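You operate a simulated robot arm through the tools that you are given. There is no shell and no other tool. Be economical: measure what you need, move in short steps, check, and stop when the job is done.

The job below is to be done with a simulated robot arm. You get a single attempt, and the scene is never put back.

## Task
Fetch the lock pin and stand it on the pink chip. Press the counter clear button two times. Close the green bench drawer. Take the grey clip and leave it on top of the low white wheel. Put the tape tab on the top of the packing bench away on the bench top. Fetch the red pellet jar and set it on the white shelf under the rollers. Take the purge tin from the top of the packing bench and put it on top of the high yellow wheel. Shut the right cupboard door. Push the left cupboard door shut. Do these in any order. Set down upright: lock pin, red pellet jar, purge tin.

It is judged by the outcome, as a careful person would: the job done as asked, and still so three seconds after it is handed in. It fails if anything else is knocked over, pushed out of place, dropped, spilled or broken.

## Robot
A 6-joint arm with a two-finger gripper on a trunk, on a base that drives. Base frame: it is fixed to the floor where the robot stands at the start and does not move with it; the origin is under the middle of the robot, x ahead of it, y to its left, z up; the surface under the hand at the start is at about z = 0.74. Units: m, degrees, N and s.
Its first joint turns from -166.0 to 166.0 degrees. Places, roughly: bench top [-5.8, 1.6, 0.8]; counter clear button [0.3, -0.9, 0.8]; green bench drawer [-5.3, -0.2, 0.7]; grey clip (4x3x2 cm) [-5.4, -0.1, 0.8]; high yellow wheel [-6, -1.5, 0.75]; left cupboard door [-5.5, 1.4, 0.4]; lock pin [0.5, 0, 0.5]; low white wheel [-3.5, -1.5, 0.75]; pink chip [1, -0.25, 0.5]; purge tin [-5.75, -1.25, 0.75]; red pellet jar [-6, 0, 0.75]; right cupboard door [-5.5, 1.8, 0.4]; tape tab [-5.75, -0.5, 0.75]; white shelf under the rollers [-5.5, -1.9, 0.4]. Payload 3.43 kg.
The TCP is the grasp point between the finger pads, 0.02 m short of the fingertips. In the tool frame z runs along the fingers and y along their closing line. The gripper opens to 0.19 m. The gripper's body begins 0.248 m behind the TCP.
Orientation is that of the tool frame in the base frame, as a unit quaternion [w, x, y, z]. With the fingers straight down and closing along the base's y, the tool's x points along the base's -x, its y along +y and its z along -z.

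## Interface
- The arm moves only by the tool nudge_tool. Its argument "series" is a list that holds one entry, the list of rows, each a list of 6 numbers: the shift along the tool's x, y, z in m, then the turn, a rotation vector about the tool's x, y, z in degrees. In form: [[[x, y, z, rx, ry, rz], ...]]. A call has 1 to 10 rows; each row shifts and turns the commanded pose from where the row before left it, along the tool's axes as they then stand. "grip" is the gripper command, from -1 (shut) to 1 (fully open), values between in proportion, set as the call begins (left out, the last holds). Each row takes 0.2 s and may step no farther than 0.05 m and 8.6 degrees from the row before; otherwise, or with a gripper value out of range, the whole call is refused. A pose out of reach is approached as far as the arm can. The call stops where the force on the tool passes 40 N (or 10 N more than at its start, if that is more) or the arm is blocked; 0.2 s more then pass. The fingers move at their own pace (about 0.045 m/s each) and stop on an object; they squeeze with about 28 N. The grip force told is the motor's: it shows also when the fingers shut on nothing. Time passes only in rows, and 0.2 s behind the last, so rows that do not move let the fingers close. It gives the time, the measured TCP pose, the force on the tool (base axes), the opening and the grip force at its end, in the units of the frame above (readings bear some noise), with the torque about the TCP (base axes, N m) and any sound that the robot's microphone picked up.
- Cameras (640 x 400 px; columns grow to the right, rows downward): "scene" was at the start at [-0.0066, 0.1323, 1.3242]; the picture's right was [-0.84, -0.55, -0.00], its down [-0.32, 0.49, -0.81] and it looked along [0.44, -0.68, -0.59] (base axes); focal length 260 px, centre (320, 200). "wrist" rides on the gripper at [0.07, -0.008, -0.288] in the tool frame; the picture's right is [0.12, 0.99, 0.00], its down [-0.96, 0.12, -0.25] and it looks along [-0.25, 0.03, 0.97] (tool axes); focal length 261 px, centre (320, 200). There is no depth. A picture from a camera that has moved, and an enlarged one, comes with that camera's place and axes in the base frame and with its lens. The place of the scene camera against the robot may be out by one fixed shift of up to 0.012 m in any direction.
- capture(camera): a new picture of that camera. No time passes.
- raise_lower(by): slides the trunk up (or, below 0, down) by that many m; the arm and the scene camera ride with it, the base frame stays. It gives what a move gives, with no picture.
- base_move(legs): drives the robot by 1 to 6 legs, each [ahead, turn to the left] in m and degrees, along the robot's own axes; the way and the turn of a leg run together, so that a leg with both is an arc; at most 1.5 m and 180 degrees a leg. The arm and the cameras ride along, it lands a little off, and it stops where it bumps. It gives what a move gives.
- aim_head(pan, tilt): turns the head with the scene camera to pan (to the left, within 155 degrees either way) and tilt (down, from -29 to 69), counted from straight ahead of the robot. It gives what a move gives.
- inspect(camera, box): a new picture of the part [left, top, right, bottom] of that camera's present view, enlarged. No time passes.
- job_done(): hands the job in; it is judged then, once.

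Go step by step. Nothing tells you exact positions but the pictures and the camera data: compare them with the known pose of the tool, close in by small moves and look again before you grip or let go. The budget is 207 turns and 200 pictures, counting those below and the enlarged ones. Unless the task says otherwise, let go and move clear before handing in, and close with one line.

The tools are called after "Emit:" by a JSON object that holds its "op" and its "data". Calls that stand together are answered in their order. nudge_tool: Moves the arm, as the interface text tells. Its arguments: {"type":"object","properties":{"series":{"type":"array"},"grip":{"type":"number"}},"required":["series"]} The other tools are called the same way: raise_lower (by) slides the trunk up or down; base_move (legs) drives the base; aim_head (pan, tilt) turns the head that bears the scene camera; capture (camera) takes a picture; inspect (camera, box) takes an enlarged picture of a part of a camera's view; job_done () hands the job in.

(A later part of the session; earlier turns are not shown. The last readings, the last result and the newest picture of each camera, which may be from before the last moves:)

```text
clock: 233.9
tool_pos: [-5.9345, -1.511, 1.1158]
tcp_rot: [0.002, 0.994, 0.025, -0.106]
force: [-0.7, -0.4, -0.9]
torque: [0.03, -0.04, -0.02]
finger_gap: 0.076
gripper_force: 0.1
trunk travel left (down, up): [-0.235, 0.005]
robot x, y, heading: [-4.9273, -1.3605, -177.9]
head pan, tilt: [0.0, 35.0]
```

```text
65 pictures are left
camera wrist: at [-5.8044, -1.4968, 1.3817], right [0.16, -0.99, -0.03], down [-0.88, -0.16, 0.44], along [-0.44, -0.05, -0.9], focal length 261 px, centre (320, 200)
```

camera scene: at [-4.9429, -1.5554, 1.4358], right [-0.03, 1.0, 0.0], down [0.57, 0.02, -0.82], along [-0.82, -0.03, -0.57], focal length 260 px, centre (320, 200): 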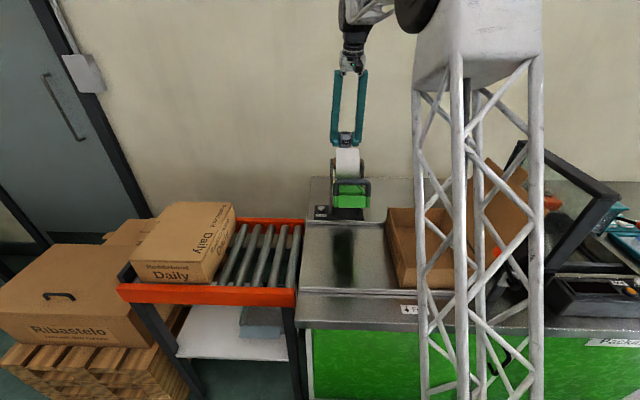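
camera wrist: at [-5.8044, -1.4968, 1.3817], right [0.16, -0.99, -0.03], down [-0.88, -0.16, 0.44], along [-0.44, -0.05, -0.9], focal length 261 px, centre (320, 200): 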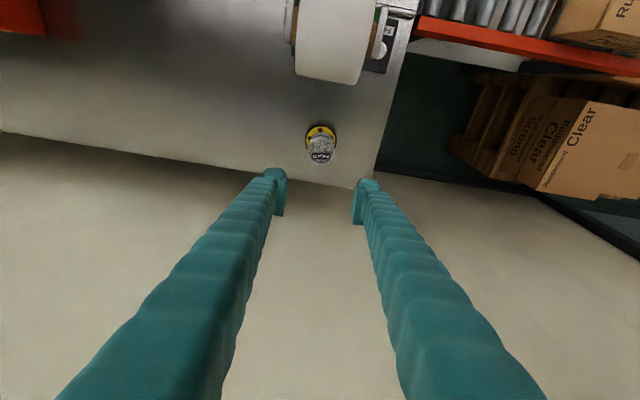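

Emit:
{"op": "nudge_tool", "data": {"series": [[[0, -0.0425, 0, 0, 0, 0], [0, -0.0425, 0, 0, 0, 0], [0, -0.0425, 0, 0, 0, 0], [0, -0.0425, 0, 0, 0, 0], [0.0418, 0, -0.009, 0, 0, 0], [0.0418, 0, -0.009, 0, 0, 0], [0.0418, 0, -0.009, 0, 0, 0], [0.0418, 0, -0.009, 0, 0, 0], [0.0418, 0, -0.009, 0, 0, 0], [0.0418, 0, -0.009, 0, 0, 0]]]}}

Emit:
{"op": "nudge_tool", "data": {"series": [[[0, 0, 0, 0, 6.1, 0], [0, 0, 0, 0, 6.1, 2.8], [0.04, 0, 0, 0, 0, 0]]]}}

Emit:
{"op": "base_move", "data": {"legs": [[-0.45, 0], [0, -88], [0.95, 0], [0, 88], [0.3, 0]]}}

Emit:
{"op": "capture", "data": {"camera": "wrist"}}

Emit:
{"op": "capture", "data": {"camera": "scene"}}

```text
clock: 236.1
tool_pos: [-5.6866, -1.3284, 1.1155]
tcp_rot: [0.002, 0.994, 0.025, -0.107]
force: [-1.2, 0.7, -0.3]
torque: [0.04, -0.18, -0.02]
finger_gap: 0.076
gripper_force: 0.1
trunk travel left (down, up): [-0.235, 0.005]
robot x, y, heading: [-4.9252, -1.3637, -178.0]
head pan, tilt: [0.0, 35.0]
```

```text
clock: 236.9
tool_pos: [-5.6464, -1.327, 1.1132]
tcp_rot: [0.001, 1.0, 0.0, 0.002]
force: [-1.4, -0.7, -1.3]
torque: [-0.05, -0.3, 0.02]
finger_gap: 0.0759
gripper_force: 0.2
trunk travel left (down, up): [-0.235, 0.005]
robot x, y, heading: [-4.9274, -1.363, -178.2]
head pan, tilt: [0.0, 35.0]
```

```text
clock: 253.7
tool_pos: [-5.5439, -0.346, 1.1153]
tcp_rot: [0.002, 1.0, -0.015, 0.0]
force: [0.0, 0.5, 1.0]
torque: [-0.02, 0.02, -0.03]
finger_gap: 0.0758
gripper_force: 0.0
trunk travel left (down, up): [-0.235, 0.005]
robot x, y, heading: [-4.8246, -0.4024, -179.5]
head pan, tilt: [0.0, 35.0]
```

```text
64 pictures are left
camera wrist: at [-5.4721, -0.3385, 1.4026], right [0.09, -1.0, 0.0], down [-0.96, -0.09, 0.25], along [-0.25, -0.02, -0.97], focal length 261 px, centre (320, 200)
```

wrist: 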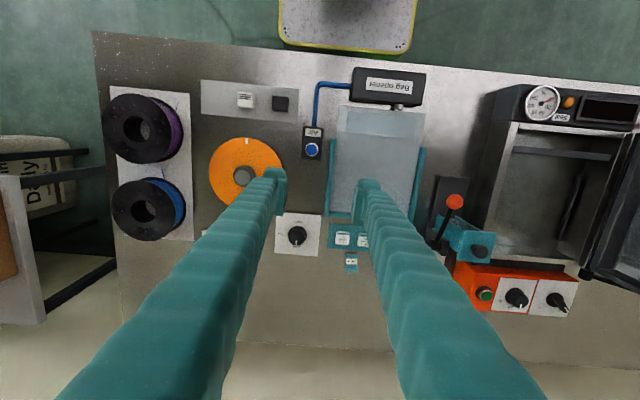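

```text
63 pictures are left
camera scene: at [-4.8474, -0.5933, 1.4359], right [-0.01, 1.0, 0.0], down [0.57, 0.0, -0.82], along [-0.82, 0.0, -0.57], focal length 260 px, centre (320, 200)
```

scene: 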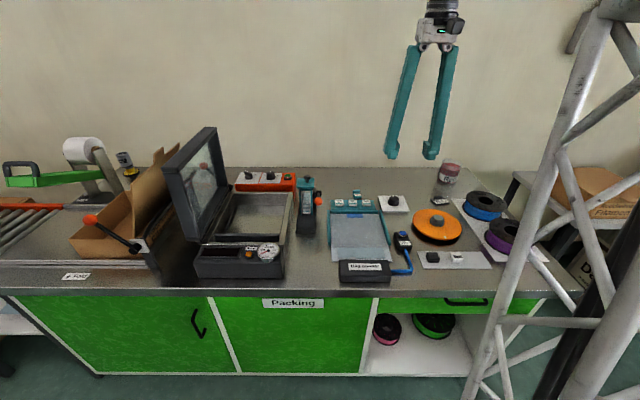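

Emit:
{"op": "inspect", "data": {"camera": "wrist", "box": [310, 215, 400, 280]}}

Emit:
{"op": "inspect", "data": {"camera": "scene", "box": [320, 170, 420, 240]}}

```text
6.15 times, centred on (355, 248) of wrist
camera zoom: at [-5.4721, -0.3385, 1.4026], right [0.09, -1.0, 0.0], down [-0.96, -0.09, 0.25], along [-0.25, -0.02, -0.97], focal length 1604 px, centre (105, -92)
```

zoom: 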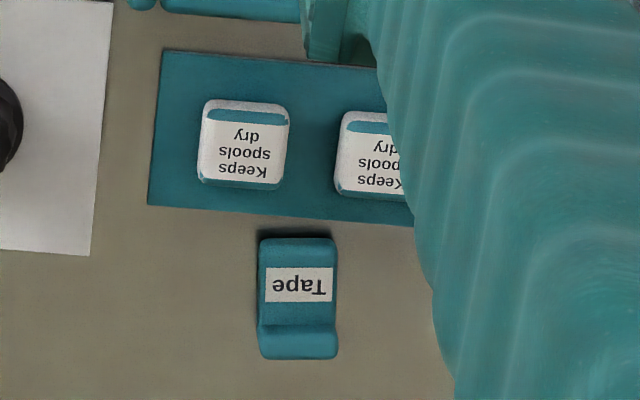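

```text
5.71 times, centred on (370, 205) of scene
camera zoom: at [-4.8474, -0.5933, 1.4359], right [-0.01, 1.0, 0.0], down [0.57, 0.0, -0.82], along [-0.82, 0.0, -0.57], focal length 1486 px, centre (34, 171)
```

zoom: 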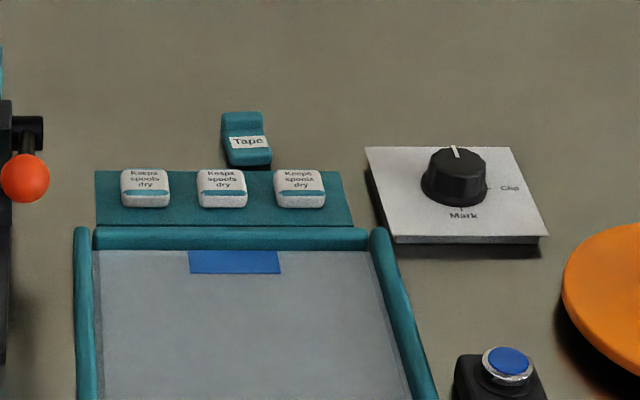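

The tape tab is at (-5.780, -0.444), about 2.8 x 4.4 cm. I'll move in 5 cm, hover over it and look.

Emit:
{"op": "base_move", "data": {"legs": [[0.05, 0]]}}

Emit:
{"op": "nudge_tool", "data": {"series": [[[-0.0366, 0.0207, 0, 0, 0, 0], [-0.0366, 0.0207, 0, 0, 0, 0], [-0.0366, 0.0207, 0, 0, 0, 0], [-0.0366, 0.0207, 0, 0, 0, 0], [-0.0366, 0.0207, 0, 0, 0, 0], [0, 0, 0.045, 0, 0, -1.8], [0, 0, 0.045, 0, 0, 0], [0, 0, 0.045, 0, 0, 0], [0, 0, 0.045, 0, 0, 0], [0, 0, 0.035, 0, 0, 0]]], "grip": -0.45}}

Emit:
{"op": "inspect", "data": {"camera": "wrist", "box": [250, 130, 390, 230]}}

```text
clock: 254.6
tool_pos: [-5.5948, -0.3464, 1.1164]
tcp_rot: [0.001, 1.0, -0.013, 0.0]
force: [0.1, 1.0, 0.4]
torque: [0.03, 0.07, 0.01]
finger_gap: 0.076
gripper_force: 0.0
trunk travel left (down, up): [-0.235, 0.005]
robot x, y, heading: [-4.88, -0.4008, -179.9]
head pan, tilt: [0.0, 35.0]
```

```text
clock: 256.8
tool_pos: [-5.7815, -0.4454, 0.9014]
tcp_rot: [0.001, 1.0, 0.002, 0.0]
force: [0.3, -0.6, -0.7]
torque: [-0.02, 0.07, 0.01]
finger_gap: 0.0524
gripper_force: 0.1
trunk travel left (down, up): [-0.235, 0.005]
robot x, y, heading: [-4.877, -0.4032, -179.6]
head pan, tilt: [0.0, 35.0]
```

```text
4.00 times, centred on (320, 180) of wrist
camera zoom: at [-5.7094, -0.4359, 1.1889], right [0.12, -0.99, 0.0], down [-0.96, -0.12, 0.25], along [-0.25, -0.03, -0.97], focal length 1043 px, centre (320, 280)
```

zoom: 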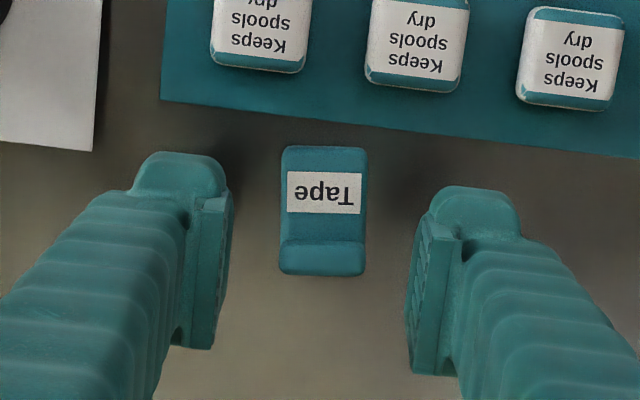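

Emit:
{"op": "nudge_tool", "data": {"series": [[[0, 0, 0.03, 0, 0, -6], [0, 0, 0.03, 0, 0, 0], [0, 0, 0.01, 0, 0, 0], [0, 0, 0.005, 0, 0, 0], [0, 0, 0, 0, 0, 0]]]}}

Emit:
{"op": "inspect", "data": {"camera": "wrist", "box": [250, 130, 390, 230]}}

```text
clock: 258.0
tool_pos: [-5.7811, -0.4446, 0.826]
tcp_rot: [0.001, 0.999, 0.055, 0.0]
force: [0.8, 0.5, 0.7]
torque: [0.0, 0.0, 0.01]
finger_gap: 0.0522
gripper_force: 0.0
trunk travel left (down, up): [-0.235, 0.005]
robot x, y, heading: [-4.8803, -0.4016, -180.0]
head pan, tilt: [0.0, 35.0]
```

```text
4.00 times, centred on (320, 180) of wrist
camera zoom: at [-5.7117, -0.4278, 1.113], right [0.23, -0.97, 0.0], down [-0.94, -0.22, 0.25], along [-0.24, -0.06, -0.97], focal length 1043 px, centre (320, 280)
```

zoom: 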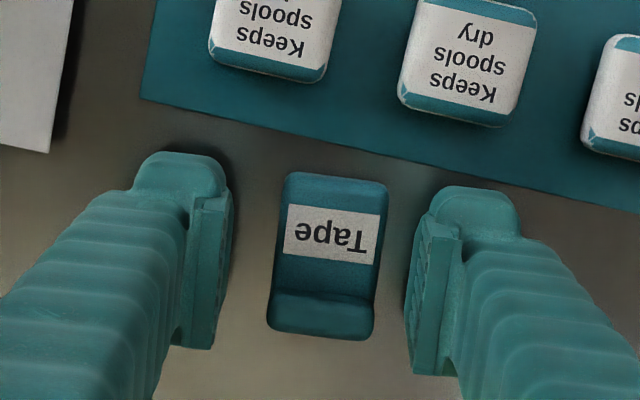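

Emit:
{"op": "nudge_tool", "data": {"series": [[[0, 0, 0.002, 0, 0, 0], [0, 0, 0.0015, 0, 0, 0], [0, 0, 0, 0, 0, 0]]]}}

Emit:
{"op": "nudge_tool", "data": {"series": [[[0, 0, 0, 0, 0, 0], [0, 0, 0, 0, 0, 0], [0, 0, 0, 0, 0, 0], [0, 0, 0, 0, 0, 0]]], "grip": -0.9}}

Emit:
{"op": "inspect", "data": {"camera": "wrist", "box": [250, 130, 390, 230]}}

```text
clock: 258.8
tool_pos: [-5.7812, -0.4446, 0.8226]
tcp_rot: [0.001, 0.999, 0.054, 0.001]
force: [1.0, -0.1, 0.4]
torque: [-0.02, 0.03, -0.03]
finger_gap: 0.0522
gripper_force: 0.0
trunk travel left (down, up): [-0.235, 0.005]
robot x, y, heading: [-4.8757, -0.4035, -179.8]
head pan, tilt: [0.0, 35.0]
```

```text
clock: 259.8
tool_pos: [-5.7817, -0.4446, 0.8223]
tcp_rot: [0.0, 0.999, 0.054, 0.0]
force: [0.5, 0.3, -0.3]
torque: [0.0, -0.02, 0.02]
finger_gap: 0.0278
gripper_force: 27.8
trunk travel left (down, up): [-0.235, 0.005]
robot x, y, heading: [-4.8794, -0.3997, -179.4]
head pan, tilt: [0.0, 35.0]
```

```text
4.00 times, centred on (320, 180) of wrist
camera zoom: at [-5.7116, -0.428, 1.109], right [0.23, -0.97, 0.0], down [-0.94, -0.22, 0.25], along [-0.24, -0.06, -0.97], focal length 1043 px, centre (320, 280)
```

zoom: 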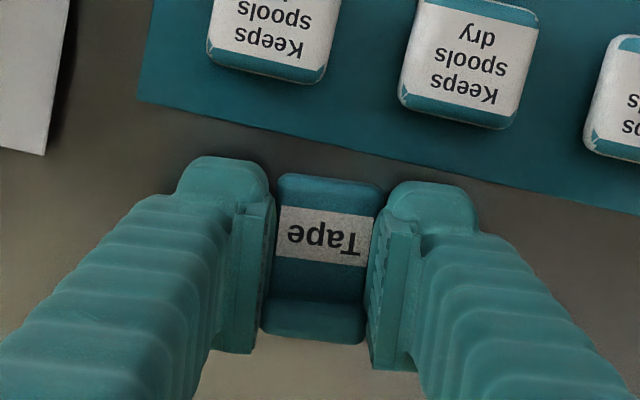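

The tab is held. I'll lift it, draw in and drive to the cupboard bench.

Emit:
{"op": "nudge_tool", "data": {"series": [[[0, 0, -0.03, 0, 0, 0], [0, 0, -0.045, 0, 0, 0], [0, 0, -0.045, 0, 0, 0], [0, 0, -0.045, 0, 0, 0], [0, 0, -0.045, 0, 0, 0], [0, 0, -0.045, 0, 0, 0], [0.045, 0, 0, 0, 0, 6], [0.045, 0, 0, 0, 0, 0], [0.045, 0, 0, 0, 0, 0], [0.045, 0, 0, 0, 0, 0]]]}}

Emit:
{"op": "base_move", "data": {"legs": [[-0.35, 0], [0, -90], [1.0, 0], [1.0, 0], [0, 90], [0.2, 0]]}}

Emit:
{"op": "aim_head", "data": {"pan": 0, "tilt": 35}}

Emit:
{"op": "capture", "data": {"camera": "scene"}}

Emit:
{"op": "capture", "data": {"camera": "wrist"}}

```text
clock: 262.0
tool_pos: [-5.6008, -0.4386, 1.0767]
tcp_rot: [0.001, 1.0, 0.002, 0.0]
force: [-0.5, -0.3, -0.4]
torque: [0.04, -0.18, -0.02]
finger_gap: 0.0276
gripper_force: 28.0
trunk travel left (down, up): [-0.235, 0.005]
robot x, y, heading: [-4.8776, -0.3974, -179.6]
head pan, tilt: [0.0, 35.0]
```

```text
clock: 283.2
tool_pos: [-5.5045, 1.526, 1.0776]
tcp_rot: [0.001, 1.0, 0.028, 0.0]
force: [-0.4, 0.6, 0.2]
torque: [-0.01, 0.02, -0.02]
finger_gap: 0.0273
gripper_force: 28.1
trunk travel left (down, up): [-0.235, 0.005]
robot x, y, heading: [-4.7829, 1.6047, -176.5]
head pan, tilt: [0.0, 35.0]
```

```text
clock: 283.8
tool_pos: [-5.5048, 1.5242, 1.0784]
tcp_rot: [0.001, 1.0, 0.029, 0.0]
force: [-0.3, 0.1, -0.2]
torque: [0.0, 0.03, 0.0]
finger_gap: 0.0275
gripper_force: 28.5
trunk travel left (down, up): [-0.235, 0.005]
robot x, y, heading: [-4.7818, 1.6022, -176.7]
head pan, tilt: [0.0, 35.0]
```

```text
57 pictures are left
camera scene: at [-4.7941, 1.4093, 1.4359], right [-0.06, 1.0, 0.0], down [0.57, 0.03, -0.82], along [-0.82, -0.05, -0.57], focal length 260 px, centre (320, 200)
```

scene: 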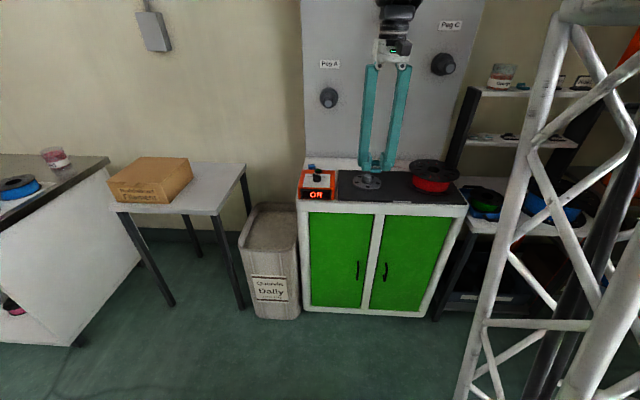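

```text
56 pictures are left
camera wrist: at [-5.4336, 1.5381, 1.3642], right [0.18, -0.98, 0.0], down [-0.95, -0.17, 0.25], along [-0.24, -0.04, -0.97], focal length 261 px, centre (320, 200)
```

wrist: 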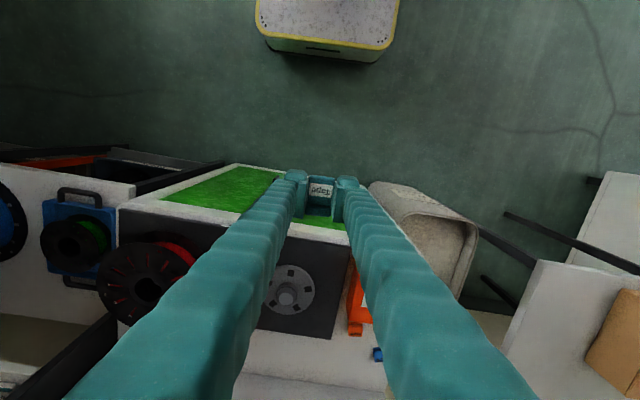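

Emit:
{"op": "inspect", "data": {"camera": "scene", "box": [290, 140, 480, 220]}}

Emit:
{"op": "inspect", "data": {"camera": "wrist", "box": [90, 180, 420, 390]}}

```text
3.37 times, centred on (385, 180) of scene
camera zoom: at [-4.7941, 1.4093, 1.4359], right [-0.06, 1.0, 0.0], down [0.57, 0.03, -0.82], along [-0.82, -0.05, -0.57], focal length 876 px, centre (101, 267)
```

zoom: 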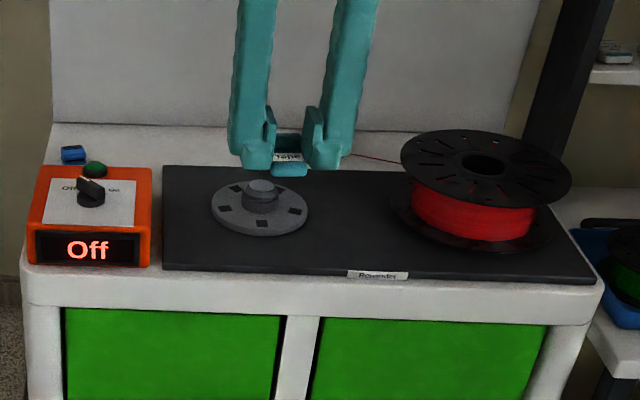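

```text
1.90 times, centred on (255, 285) of wrist
camera zoom: at [-5.4336, 1.5381, 1.3642], right [0.18, -0.98, 0.0], down [-0.95, -0.17, 0.25], along [-0.24, -0.04, -0.97], focal length 496 px, centre (444, 38)
```

zoom: 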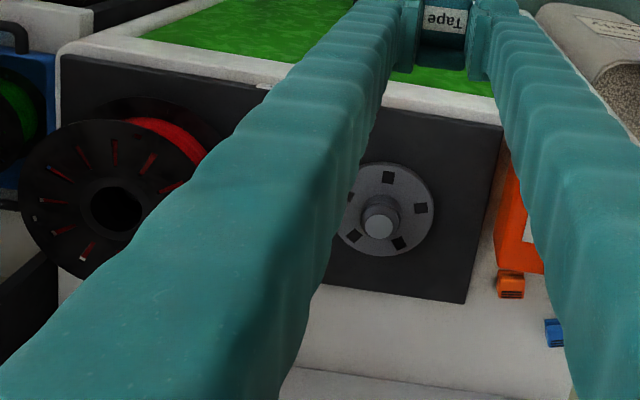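

Doors are still shut and other tabs lie on the white strip behind the mat. I'll drive 0.3 m in and take the tab to that strip at about (-5.99, 1.58), clear of the pegs.

Emit:
{"op": "base_move", "data": {"legs": [[0.28, 0]]}}

Emit:
{"op": "nudge_tool", "data": {"series": [[[0, -0.04, 0, 0, 0, 0], [0, -0.04, 0, 0, 0, 0], [-0.04, 0, 0, 0, 0, 0], [-0.04, 0, 0, 0, 0, 0], [-0.04, 0, 0, 0, 0, 0], [-0.03, 0, 0, 0, 0, 0]]]}}

Emit:
{"op": "capture", "data": {"camera": "wrist"}}

Emit:
{"op": "capture", "data": {"camera": "scene"}}

```text
clock: 285.7
tool_pos: [-5.783, 1.5046, 1.0776]
tcp_rot: [0.001, 0.999, 0.032, 0.0]
force: [0.2, 0.3, 0.4]
torque: [0.01, 0.02, -0.01]
finger_gap: 0.0276
gripper_force: 28.2
trunk travel left (down, up): [-0.235, 0.005]
robot x, y, heading: [-5.0657, 1.5853, -176.2]
head pan, tilt: [0.0, 35.0]
```

```text
clock: 287.1
tool_pos: [-5.9246, 1.5648, 1.0936]
tcp_rot: [0.0, 0.999, 0.036, -0.011]
force: [-5.3, 3.7, -1.7]
torque: [-0.91, -1.47, 0.02]
finger_gap: 0.0275
gripper_force: 28.3
trunk travel left (down, up): [-0.235, 0.005]
robot x, y, heading: [-5.0598, 1.5866, -175.8]
head pan, tilt: [0.0, 35.0]
```

```text
53 pictures are left
camera wrist: at [-5.8493, 1.5783, 1.379], right [0.19, -0.98, 0.0], down [-0.95, -0.18, 0.27], along [-0.26, -0.05, -0.96], focal length 261 px, centre (320, 200)
```

wrist: 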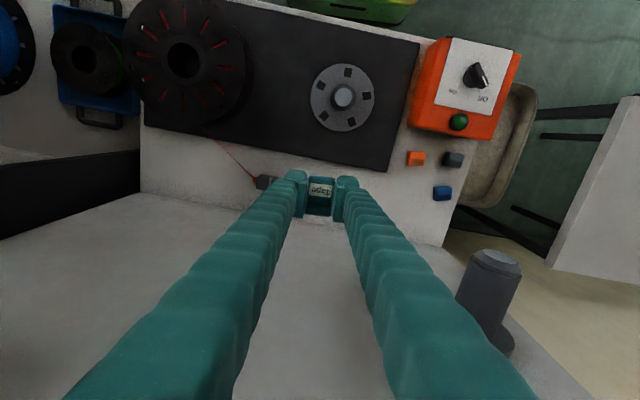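

```text
52 pictures are left
camera scene: at [-5.0495, 1.3896, 1.439], right [-0.07, 1.0, 0.0], down [0.56, 0.04, -0.83], along [-0.83, -0.06, -0.56], focal length 260 px, centre (320, 200)
```

scene: 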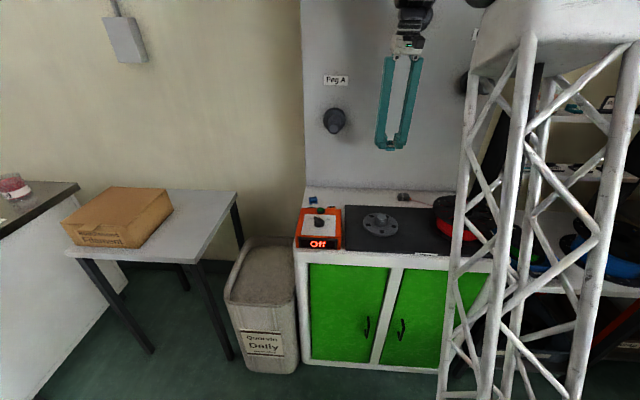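

Something pushes back: the wrist is probably touching the peg board. I'll back off at once and place the tab without going so deep.

Emit:
{"op": "nudge_tool", "data": {"series": [[[0.03, 0, 0, 0, 0, 0], [0.03, 0, 0, 0, 0, 0], [0.01, 0, 0, 0, 0, 0]]]}}

Emit:
{"op": "capture", "data": {"camera": "scene"}}

```text
clock: 287.9
tool_pos: [-5.8688, 1.5773, 1.0764]
tcp_rot: [0.001, 0.999, 0.032, 0.0]
force: [-0.4, -0.2, -0.7]
torque: [0.01, 0.0, -0.01]
finger_gap: 0.0275
gripper_force: 28.1
trunk travel left (down, up): [-0.235, 0.005]
robot x, y, heading: [-5.064, 1.5841, -176.4]
head pan, tilt: [0.0, 35.0]
```

```text
51 pictures are left
camera scene: at [-5.0728, 1.3915, 1.4359], right [-0.06, 1.0, 0.0], down [0.57, 0.04, -0.82], along [-0.82, -0.05, -0.57], focal length 260 px, centre (320, 200)
```

scene: 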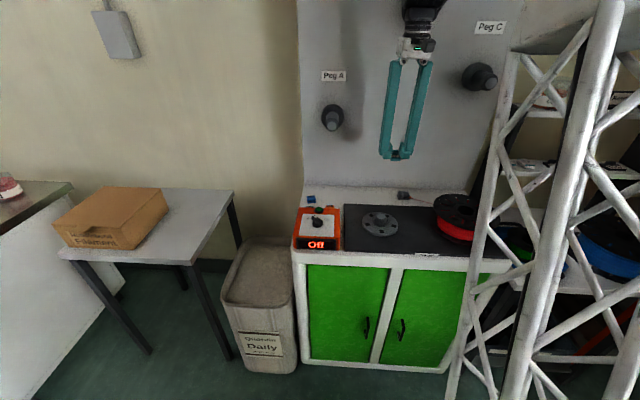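

The board looks undisturbed. I'll tilt the hand 14° so the wrist stays away from the board, then reach the strip and come down.

Emit:
{"op": "nudge_tool", "data": {"series": [[[0, 0, 0, 0, -7, 0], [0, 0, 0, 0, -7, 0], [-0.031, 0, 0.0077, 0, 0, 0], [-0.031, 0, 0.0077, 0, 0, 0], [-0.031, 0, 0.0077, 0, 0, 0]]]}}

Emit:
{"op": "capture", "data": {"camera": "wrist"}}

```text
clock: 289.1
tool_pos: [-5.9637, 1.5696, 1.0785]
tcp_rot: [0.005, 0.992, 0.031, -0.122]
force: [0.4, 0.7, 1.3]
torque: [0.02, 0.13, 0.02]
finger_gap: 0.0276
gripper_force: 28.1
trunk travel left (down, up): [-0.235, 0.005]
robot x, y, heading: [-5.0617, 1.5872, -176.3]
head pan, tilt: [0.0, 35.0]
```

```text
50 pictures are left
camera wrist: at [-5.8256, 1.5879, 1.3397], right [0.18, -0.98, -0.03], down [-0.86, -0.17, 0.47], along [-0.47, -0.06, -0.88], focal length 261 px, centre (320, 200)
```

wrist: 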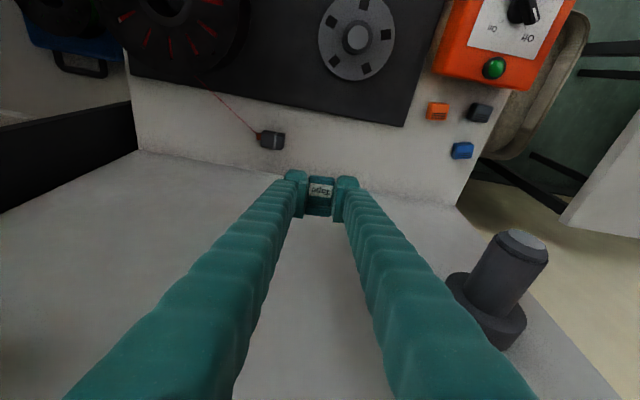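

Emit:
{"op": "nudge_tool", "data": {"series": [[[0.0086, 0, 0.0442, 0, 0, 0], [0.0086, 0, 0.0442, 0, 0, 0], [0.0086, 0, 0.0442, 0, 0, 0], [0.0086, 0, 0.0442, 0, 0, 0], [0.0086, 0, 0.0442, 0, 0, 0], [0, 0, 0, 0, 0, 0]]]}}

Emit:
{"op": "capture", "data": {"camera": "wrist"}}

```text
clock: 290.5
tool_pos: [-5.9794, 1.5679, 0.8519]
tcp_rot: [0.004, 0.992, 0.031, -0.121]
force: [0.2, 0.1, -0.1]
torque: [0.02, 0.01, 0.0]
finger_gap: 0.027
gripper_force: 27.9
trunk travel left (down, up): [-0.235, 0.005]
robot x, y, heading: [-5.0622, 1.5819, -176.5]
head pan, tilt: [0.0, 35.0]
```

```text
49 pictures are left
camera wrist: at [-5.8409, 1.5865, 1.1125], right [0.18, -0.98, -0.03], down [-0.86, -0.17, 0.47], along [-0.47, -0.06, -0.88], focal length 261 px, centre (320, 200)
```

wrist: 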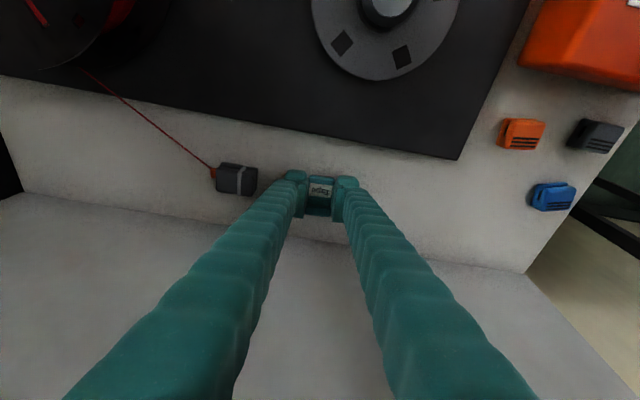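

Emit:
{"op": "nudge_tool", "data": {"series": [[[0.0015, 0, 0.006, 0, 0, 0], [0.0015, 0, 0.006, 0, 0, 0], [0.0005, 0, 0.003, 0, 0, 0], [0.0005, 0, 0.0025, 0, 0, 0], [0, 0, 0, 0, 0, 0]]]}}

```text
clock: 291.2
tool_pos: [-5.9826, 1.5701, 0.8478]
tcp_rot: [0.004, 0.991, 0.033, -0.127]
force: [4.4, -0.1, 19.1]
torque: [0.07, -0.46, -0.04]
finger_gap: 0.0272
gripper_force: 27.7
trunk travel left (down, up): [-0.235, 0.005]
robot x, y, heading: [-5.0617, 1.5832, -176.1]
head pan, tilt: [0.0, 35.0]
stopped in row 3: the force on the tool passed its limit at 43 N (the readings are from after the stop); the commanded pose is now the measured one
```

Contact at the tab's front edge. I'll open gently so it settles flat, and look.

Emit:
{"op": "nudge_tool", "data": {"series": [[[0, 0, 0, 0, 0, 0], [0, 0, 0, 0, 0, 0], [0, 0, 0, 0, 0, 0]]], "grip": -0.45}}

Emit:
{"op": "inspect", "data": {"camera": "wrist", "box": [250, 130, 390, 230]}}

```text
clock: 292.0
tool_pos: [-5.9803, 1.57, 0.8448]
tcp_rot: [0.004, 0.992, 0.032, -0.125]
force: [0.5, 0.3, -0.4]
torque: [0.0, 0.03, -0.01]
finger_gap: 0.0523
gripper_force: 0.1
trunk travel left (down, up): [-0.235, 0.005]
robot x, y, heading: [-5.0614, 1.5891, -176.1]
head pan, tilt: [0.0, 35.0]
```

```text
4.00 times, centred on (320, 180) of wrist
camera zoom: at [-5.8405, 1.5871, 1.1047], right [0.18, -0.98, -0.03], down [-0.86, -0.17, 0.48], along [-0.48, -0.06, -0.88], focal length 1043 px, centre (320, 280)
```

zoom: 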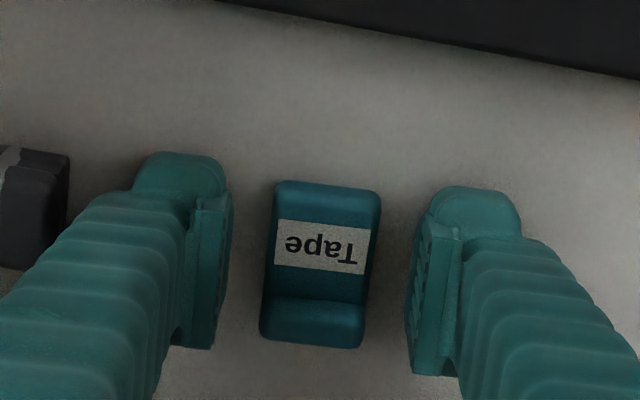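

The tab lies flat on the bench top. I'll back out along the tool axis, then fold in and head for the jar.

Emit:
{"op": "nudge_tool", "data": {"series": [[[0, 0, -0.02, 0, 0, 0], [0, 0, -0.048, 0, 0, 0], [0, 0, -0.048, 0, 0, 0], [0, 0, -0.048, 0, 0, 0], [0, 0, -0.048, 0, 0, 0], [0, 0, -0.048, 0, 0, 0], [0.044, 0, -0.011, 0, 0, 0], [0.044, 0, -0.011, 0, 0, 0], [0, 0, 0, 0, 7.2, 0], [0, 0, 0, 0, 7.1, 3.7]]]}}

Emit:
{"op": "capture", "data": {"camera": "wrist"}}

Emit:
{"op": "base_move", "data": {"legs": [[-0.55, 0], [0, 86], [1.5, 0], [0, -90], [0.25, 0]]}}

Emit:
{"op": "capture", "data": {"camera": "wrist"}}

Emit:
{"op": "capture", "data": {"camera": "scene"}}

```text
clock: 294.2
tool_pos: [-5.8235, 1.5797, 1.0988]
tcp_rot: [0.003, 1.0, -0.002, -0.001]
force: [1.5, 0.1, 0.3]
torque: [0.02, 0.29, -0.01]
finger_gap: 0.0524
gripper_force: 0.1
trunk travel left (down, up): [-0.235, 0.005]
robot x, y, heading: [-5.0652, 1.5861, -176.2]
head pan, tilt: [0.0, 35.0]
```

```text
47 pictures are left
camera wrist: at [-5.7515, 1.5891, 1.3841], right [0.12, -0.99, 0.0], down [-0.96, -0.11, 0.25], along [-0.25, -0.03, -0.97], focal length 261 px, centre (320, 200)
```

wrist: 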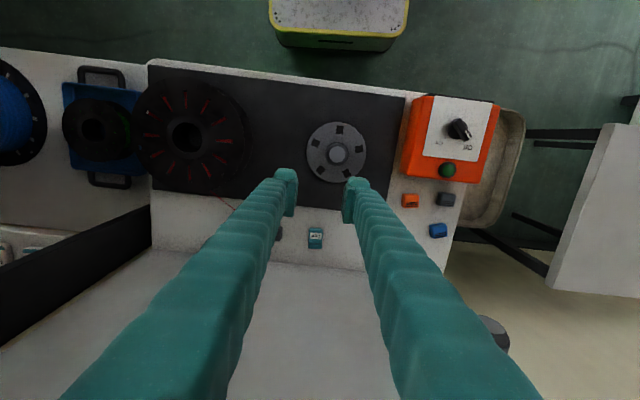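

```text
clock: 313.6
tool_pos: [-5.5481, 0.2087, 1.0966]
tcp_rot: [0.003, 0.999, -0.049, -0.001]
force: [0.6, -0.5, 0.6]
torque: [0.03, 0.04, -0.02]
finger_gap: 0.0523
gripper_force: 0.0
trunk travel left (down, up): [-0.235, 0.005]
robot x, y, heading: [-4.788, 0.1425, 178.1]
head pan, tilt: [0.0, 35.0]
```

```text
46 pictures are left
camera wrist: at [-5.4765, 0.2128, 1.3831], right [0.02, -1.0, 0.0], down [-0.97, -0.02, 0.25], along [-0.25, -0.01, -0.97], focal length 261 px, centre (320, 200)
```

wrist: 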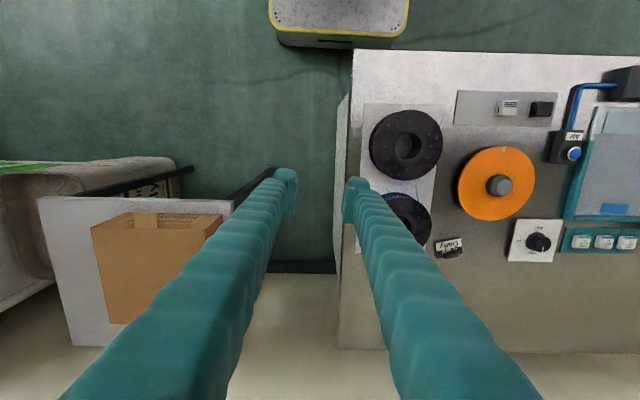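

```text
45 pictures are left
camera scene: at [-4.8186, -0.0489, 1.4359], right [0.03, 1.0, 0.0], down [0.57, -0.02, -0.82], along [-0.82, 0.03, -0.57], focal length 260 px, centre (320, 200)
```

scene: 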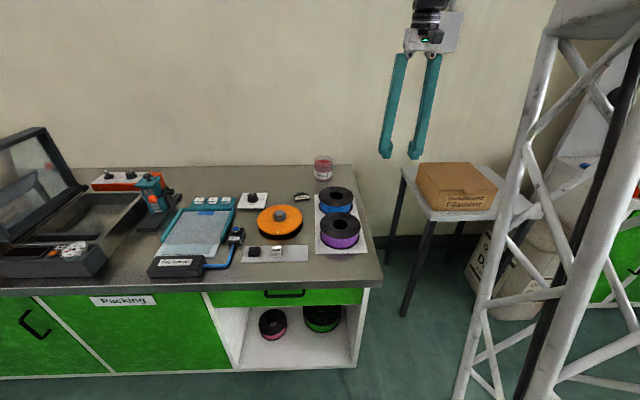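

The jar stands near (-5.90, 0). It must go on the shelf under the rollers, so I'll grip it with the hand tilted about 60°, which will let it slide in from the front while upright. First I extend and tilt.

Emit:
{"op": "nudge_tool", "data": {"series": [[[0, 0, 0, 0, 0, -5.6], [-0.048, 0, 0, 0, 0, 0], [-0.048, 0, 0, 0, 0, 0], [-0.048, 0, 0, 0, 0, 0], [0, 0, 0, 0, -8.5, 0], [0, 0, 0, 0, -8.5, 0], [0, 0, 0, 0, -8.5, 0], [0, 0, 0, 0, -8.5, 0], [0, 0, 0, 0, -8.5, 0], [0, 0, 0, 0, -8.5, 0]]], "grip": 0.6}}

Emit:
{"op": "nudge_tool", "data": {"series": [[[0, 0.045, 0, 0, -8.5, 0], [0, 0.045, 0, 0, 0, 0], [0, 0.045, 0, 0, 0, 0], [0, 0.045, 0, 0, 0, 0], [0, 0.03, 0, 0, 0, 0]]]}}

Emit:
{"op": "capture", "data": {"camera": "wrist"}}

```text
clock: 315.8
tool_pos: [-5.6936, 0.2111, 1.0968]
tcp_rot: [0.001, 0.902, -0.001, -0.432]
force: [-1.1, -0.1, 0.2]
torque: [-0.01, -0.02, 0.01]
finger_gap: 0.1519
gripper_force: 0.1
trunk travel left (down, up): [-0.235, 0.005]
robot x, y, heading: [-4.7903, 0.1394, 178.2]
head pan, tilt: [0.0, 35.0]
```

```text
clock: 317.0
tool_pos: [-5.6903, 0.0052, 1.1011]
tcp_rot: [0.01, 0.88, 0.003, -0.475]
force: [0.4, 0.3, 0.4]
torque: [-0.05, -0.01, 0.06]
finger_gap: 0.1523
gripper_force: 0.1
out of reach, approached as far as the arm can: row 1
trunk travel left (down, up): [-0.235, 0.005]
robot x, y, heading: [-4.7896, 0.1432, 178.0]
head pan, tilt: [0.0, 35.0]
```

```text
44 pictures are left
camera wrist: at [-5.4111, 0.0189, 1.1986], right [0.08, -0.99, -0.09], down [-0.32, -0.11, 0.94], along [-0.94, -0.05, -0.32], focal length 261 px, centre (320, 200)
```

wrist: 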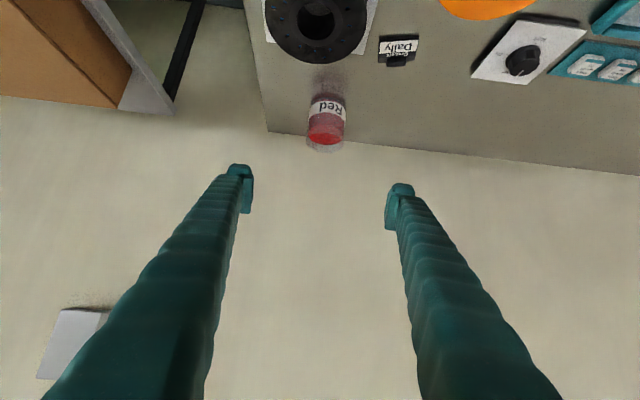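

Emit:
{"op": "inspect", "data": {"camera": "wrist", "box": [270, 50, 390, 170]}}

```text
3.33 times, centred on (330, 110) of wrist
camera zoom: at [-5.4111, 0.0189, 1.1986], right [0.08, -0.99, -0.09], down [-0.32, -0.11, 0.94], along [-0.94, -0.05, -0.32], focal length 869 px, centre (287, 500)
```

zoom: 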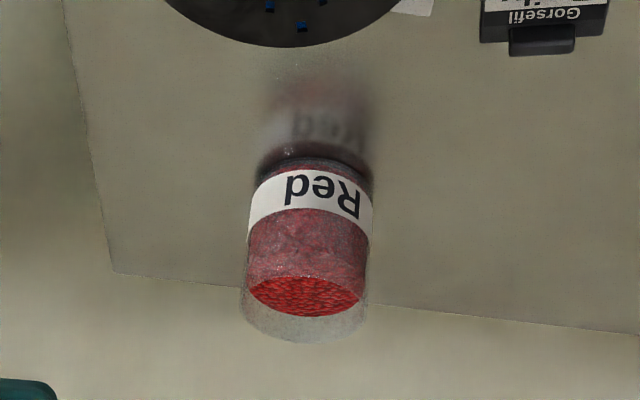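

The jar's axis is near (-5.916, -0.005), 7.7 cm wide and about 9.5 cm tall. I'll go to a pre-grasp point on the tool's approach line and look.

Emit:
{"op": "nudge_tool", "data": {"series": [[[0.0171, 0.0007, 0.0414, 0, 0, 0], [0.0171, 0.0007, 0.0414, 0, 0, 0], [0.0171, 0.0007, 0.0414, 0, 0, 0], [0.0171, 0.0007, 0.0414, 0, 0, 0], [0.0171, 0.0007, 0.0414, 0, 0, 0], [0, 0, 0, 0, 0, 0]]], "grip": 0.26}}

Emit:
{"op": "capture", "data": {"camera": "wrist"}}

Emit:
{"op": "capture", "data": {"camera": "scene"}}

```text
clock: 318.4
tool_pos: [-5.8202, 0.0002, 0.9159]
tcp_rot: [0.01, 0.88, 0.002, -0.475]
force: [0.2, 0.1, 0.1]
torque: [0.0, 0.02, -0.01]
finger_gap: 0.1197
gripper_force: 0.0
trunk travel left (down, up): [-0.235, 0.005]
robot x, y, heading: [-4.7904, 0.1411, 178.3]
head pan, tilt: [0.0, 35.0]
```

```text
42 pictures are left
camera wrist: at [-5.5401, 0.0149, 1.0138], right [0.08, -0.99, -0.09], down [-0.32, -0.11, 0.94], along [-0.94, -0.05, -0.32], focal length 261 px, centre (320, 200)
```

wrist: 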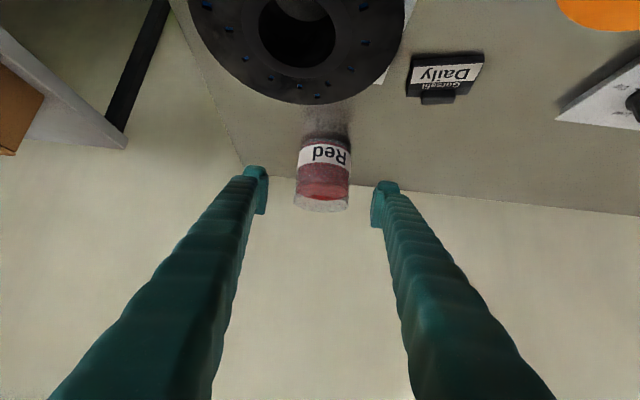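

```text
41 pictures are left
camera scene: at [-4.8188, -0.0491, 1.4358], right [0.03, 1.0, 0.0], down [0.57, -0.02, -0.82], along [-0.82, 0.03, -0.57], focal length 260 px, centre (320, 200)
```

scene: 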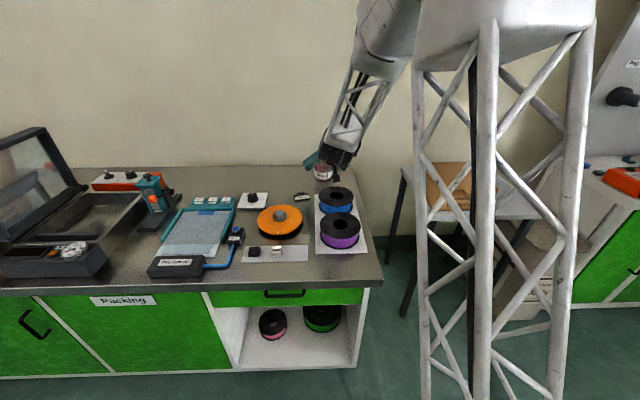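

Emit:
{"op": "nudge_tool", "data": {"series": [[[0, 0.001, 0.038, 0, 0, 0], [0, 0.001, 0.038, 0, 0, 0], [0, 0, 0.037, 0, 0, 0], [0, 0, 0, 0, 0, 0]]]}}

Emit:
{"op": "capture", "data": {"camera": "wrist"}}

```text
clock: 319.4
tool_pos: [-5.9136, -0.0051, 0.8544]
tcp_rot: [0.009, 0.88, 0.003, -0.475]
force: [-0.4, -0.3, 0.1]
torque: [0.02, 0.0, -0.01]
finger_gap: 0.1195
gripper_force: 0.0
trunk travel left (down, up): [-0.235, 0.005]
robot x, y, heading: [-4.7894, 0.1434, 178.5]
head pan, tilt: [0.0, 35.0]
```

```text
40 pictures are left
camera wrist: at [-5.6337, 0.0096, 0.9521], right [0.08, -0.99, -0.09], down [-0.32, -0.11, 0.94], along [-0.94, -0.05, -0.32], focal length 261 px, centre (320, 200)
```

wrist: 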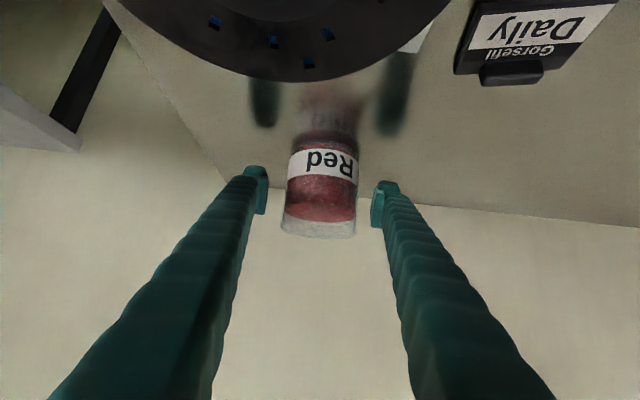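

Well placed around the jar. I'll close on it.

Emit:
{"op": "nudge_tool", "data": {"series": [[[0, 0, 0, 0, 0, 0], [0, 0, 0, 0, 0, 0], [0, 0, 0, 0, 0, 0], [0, 0, 0, 0, 0, 0]]], "grip": -0.4}}

Emit:
{"op": "nudge_tool", "data": {"series": [[[-0.0125, 0, -0.008, 0, 0, 0], [-0.0251, 0, -0.0165, 0, 0, 0], [-0.0376, 0, -0.0247, 0, 0, 0], [-0.0376, 0, -0.0247, 0, 0, 0], [-0.0376, 0, -0.0247, 0, 0, 0]]]}}

Emit:
{"op": "capture", "data": {"camera": "wrist"}}

```text
clock: 320.4
tool_pos: [-5.9126, -0.0061, 0.8555]
tcp_rot: [0.01, 0.879, 0.004, -0.476]
force: [-0.7, 0.5, 0.2]
torque: [-0.13, 0.04, -0.04]
finger_gap: 0.0839
gripper_force: 28.1
trunk travel left (down, up): [-0.235, 0.005]
robot x, y, heading: [-4.7889, 0.1432, 178.4]
head pan, tilt: [0.0, 35.0]
```

```text
clock: 321.6
tool_pos: [-5.9119, -0.0027, 1.0343]
tcp_rot: [0.01, 0.879, 0.005, -0.477]
force: [0.5, 0.1, -3.7]
torque: [-0.02, 0.11, -0.01]
finger_gap: 0.0839
gripper_force: 28.2
trunk travel left (down, up): [-0.235, 0.005]
robot x, y, heading: [-4.7906, 0.1423, 178.3]
head pan, tilt: [0.0, 35.0]
```

```text
39 pictures are left
camera wrist: at [-5.6322, 0.0129, 1.1307], right [0.08, -0.99, -0.09], down [-0.32, -0.11, 0.94], along [-0.94, -0.05, -0.32], focal length 261 px, centre (320, 200)
```

wrist: 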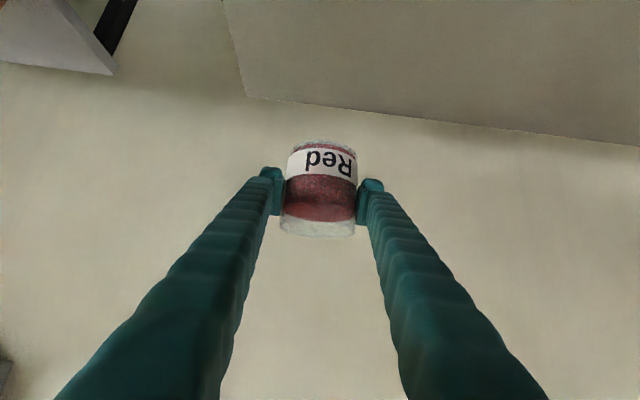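

The jar is held upright. I'll back well away from the bench, drive along the aisle and turn to face the roller stand.

Emit:
{"op": "base_move", "data": {"legs": [[-0.6, 0], [0, 91.5], [1.05, 0], [1.05, 0], [0, -91]]}}

Emit:
{"op": "aim_head", "data": {"pan": 0, "tilt": 30}}

Emit:
{"op": "capture", "data": {"camera": "scene"}}

Emit:
{"op": "capture", "data": {"camera": "wrist"}}

```text
clock: 343.0
tool_pos: [-5.255, -2.1146, 1.0345]
tcp_rot: [0.017, 0.88, 0.016, -0.475]
force: [0.2, 0.3, -3.2]
torque: [0.0, 0.01, -0.05]
finger_gap: 0.0826
gripper_force: 27.8
trunk travel left (down, up): [-0.235, 0.005]
robot x, y, heading: [-4.1388, -1.9403, 179.8]
head pan, tilt: [0.0, 35.0]
```

```text
clock: 343.7
tool_pos: [-5.2558, -2.1153, 1.033]
tcp_rot: [0.016, 0.879, 0.015, -0.476]
force: [-0.2, -0.9, -2.5]
torque: [-0.01, -0.06, 0.01]
finger_gap: 0.0829
gripper_force: 28.5
trunk travel left (down, up): [-0.235, 0.005]
robot x, y, heading: [-4.1354, -1.938, 180.0]
head pan, tilt: [0.0, 30.0]
```

```text
38 pictures are left
camera scene: at [-4.1637, -2.1319, 1.4436], right [0.0, 1.0, 0.0], down [0.5, 0.0, -0.87], along [-0.87, 0.0, -0.5], focal length 260 px, centre (320, 200)
```

scene: 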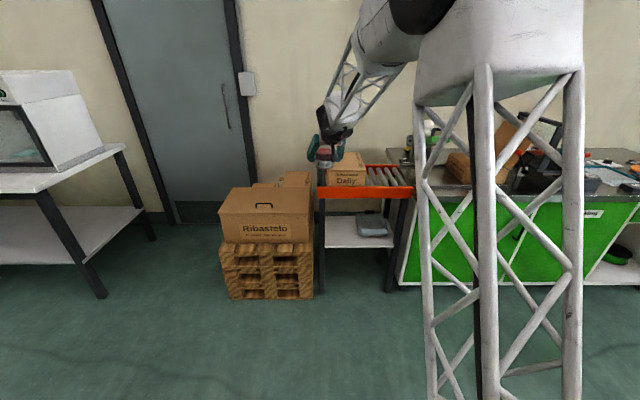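

```text
37 pictures are left
camera wrist: at [-4.9759, -2.0925, 1.1308], right [0.11, -0.99, -0.09], down [-0.31, -0.12, 0.94], along [-0.94, -0.07, -0.32], focal length 261 px, centre (320, 200)
```

wrist: 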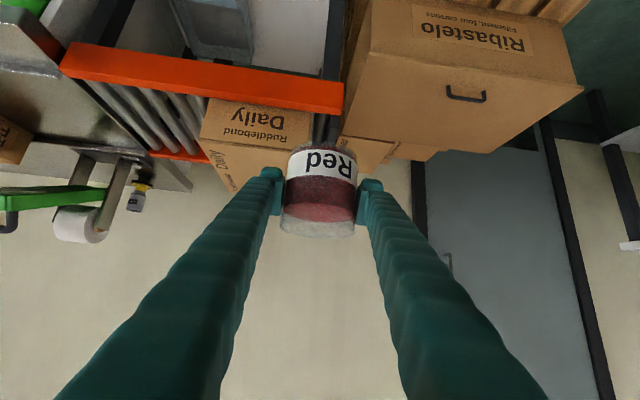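

Emit:
{"op": "inspect", "data": {"camera": "scene", "box": [300, 150, 430, 300]}}

```text
2.67 times, centred on (365, 225) of scene
camera zoom: at [-4.1637, -2.1319, 1.4436], right [0.0, 1.0, 0.0], down [0.5, 0.0, -0.87], along [-0.87, 0.0, -0.5], focal length 693 px, centre (200, 133)
```

zoom: 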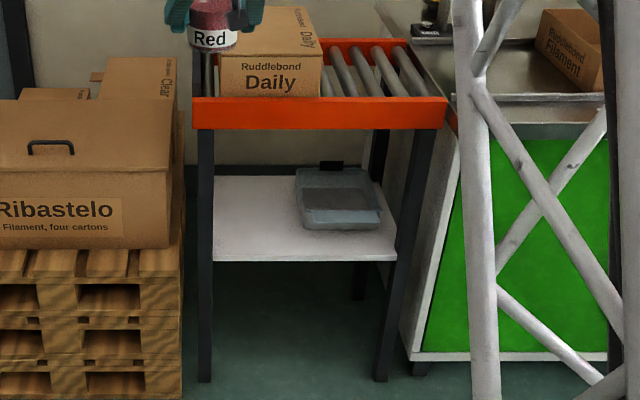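

The shelf is at z ≈ 0.40 with its front edge at x ≈ -5.39, free on the left from y -2.10 to -1.89, and the rail bottom is at 0.75. I'll line up at y ≈ -1.99, then come down in front of the stand.

Emit:
{"op": "nudge_tool", "data": {"series": [[[0, -0.042, 0, 0, 0, 0], [0, -0.042, 0, 0, 0, 0], [0, -0.041, 0, 0, 0, 0]]]}}

Emit:
{"op": "raise_lower", "data": {"by": -0.23}}

Emit:
{"op": "nudge_tool", "data": {"series": [[[0.0383, -0.0006, 0.0249, 0, 0, 0], [0.0383, -0.0006, 0.0249, 0, 0, 0], [0.0383, -0.0006, 0.0249, 0, 0, 0], [0.0383, -0.0006, 0.0249, 0, 0, 0]]]}}

Emit:
{"op": "capture", "data": {"camera": "wrist"}}

Emit:
{"op": "capture", "data": {"camera": "scene"}}

```text
clock: 344.5
tool_pos: [-5.2599, -1.9798, 1.0313]
tcp_rot: [0.043, 0.878, -0.059, -0.473]
force: [-0.7, -1.3, -2.5]
torque: [0.13, -0.09, -0.19]
finger_gap: 0.0828
gripper_force: 27.8
trunk travel left (down, up): [-0.235, 0.005]
robot x, y, heading: [-4.1402, -1.9422, 179.8]
head pan, tilt: [0.0, 30.0]
```

```text
clock: 346.9
tool_pos: [-5.2613, -1.9888, 0.8025]
tcp_rot: [0.016, 0.88, 0.015, -0.475]
force: [-0.2, -0.2, -3.1]
torque: [-0.01, -0.02, -0.02]
finger_gap: 0.0829
gripper_force: 28.4
trunk travel left (down, up): [-0.005, 0.235]
robot x, y, heading: [-4.1377, -1.941, 179.9]
head pan, tilt: [0.0, 30.0]
```

```text
clock: 347.9
tool_pos: [-5.2614, -1.9903, 0.619]
tcp_rot: [0.017, 0.879, 0.016, -0.476]
force: [0.9, -0.4, -2.1]
torque: [0.01, -0.16, -0.02]
finger_gap: 0.0831
gripper_force: 28.2
trunk travel left (down, up): [-0.005, 0.235]
robot x, y, heading: [-4.1373, -1.9429, 179.7]
head pan, tilt: [0.0, 30.0]
```

```text
35 pictures are left
camera wrist: at [-4.9818, -1.9678, 0.7164], right [0.11, -0.99, -0.09], down [-0.31, -0.12, 0.94], along [-0.94, -0.07, -0.32], focal length 261 px, centre (320, 200)
```

wrist: 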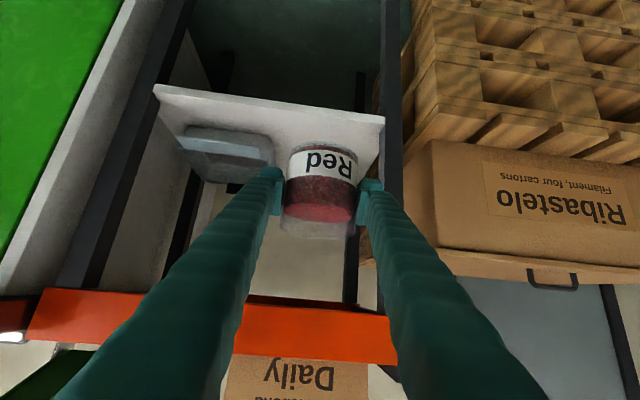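

```text
34 pictures are left
camera scene: at [-4.1632, -2.1318, 1.2138], right [0.0, 1.0, 0.0], down [0.5, 0.0, -0.87], along [-0.87, 0.0, -0.5], focal length 260 px, centre (320, 200)
```

scene: 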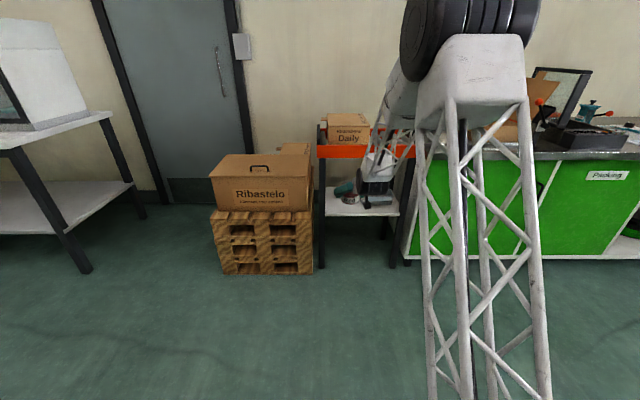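

Emit:
{"op": "nudge_tool", "data": {"series": [[[0.0293, -0.0005, 0.019, 0, 0, 0], [0.0293, -0.0005, 0.019, 0, 0, 0], [0.0293, -0.0005, 0.019, 0, 0, 0], [0.0293, -0.0005, 0.019, 0, 0, 0], [0, 0, 0, 0, 0, 0]]]}}

Emit:
{"op": "capture", "data": {"camera": "wrist"}}

```text
clock: 349.1
tool_pos: [-5.2592, -1.9896, 0.4807]
tcp_rot: [0.016, 0.88, 0.015, -0.475]
force: [0.1, 0.5, -3.5]
torque: [-0.03, -0.02, 0.01]
finger_gap: 0.0829
gripper_force: 27.9
trunk travel left (down, up): [-0.005, 0.235]
robot x, y, heading: [-4.1403, -1.9459, 179.8]
head pan, tilt: [0.0, 30.0]
```

```text
33 pictures are left
camera wrist: at [-4.9806, -1.9678, 0.5779], right [0.11, -0.99, -0.09], down [-0.31, -0.12, 0.94], along [-0.94, -0.07, -0.32], focal length 261 px, centre (320, 200)
```

wrist: 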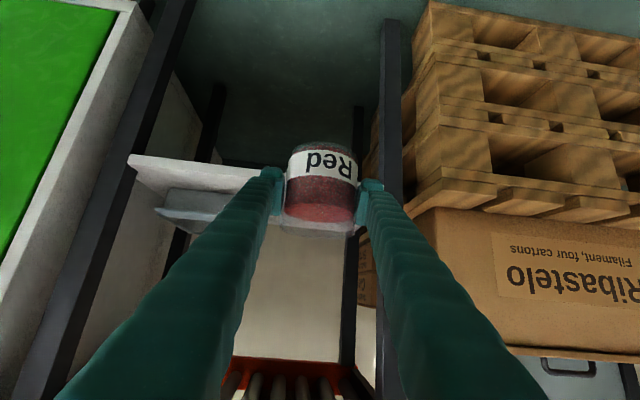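

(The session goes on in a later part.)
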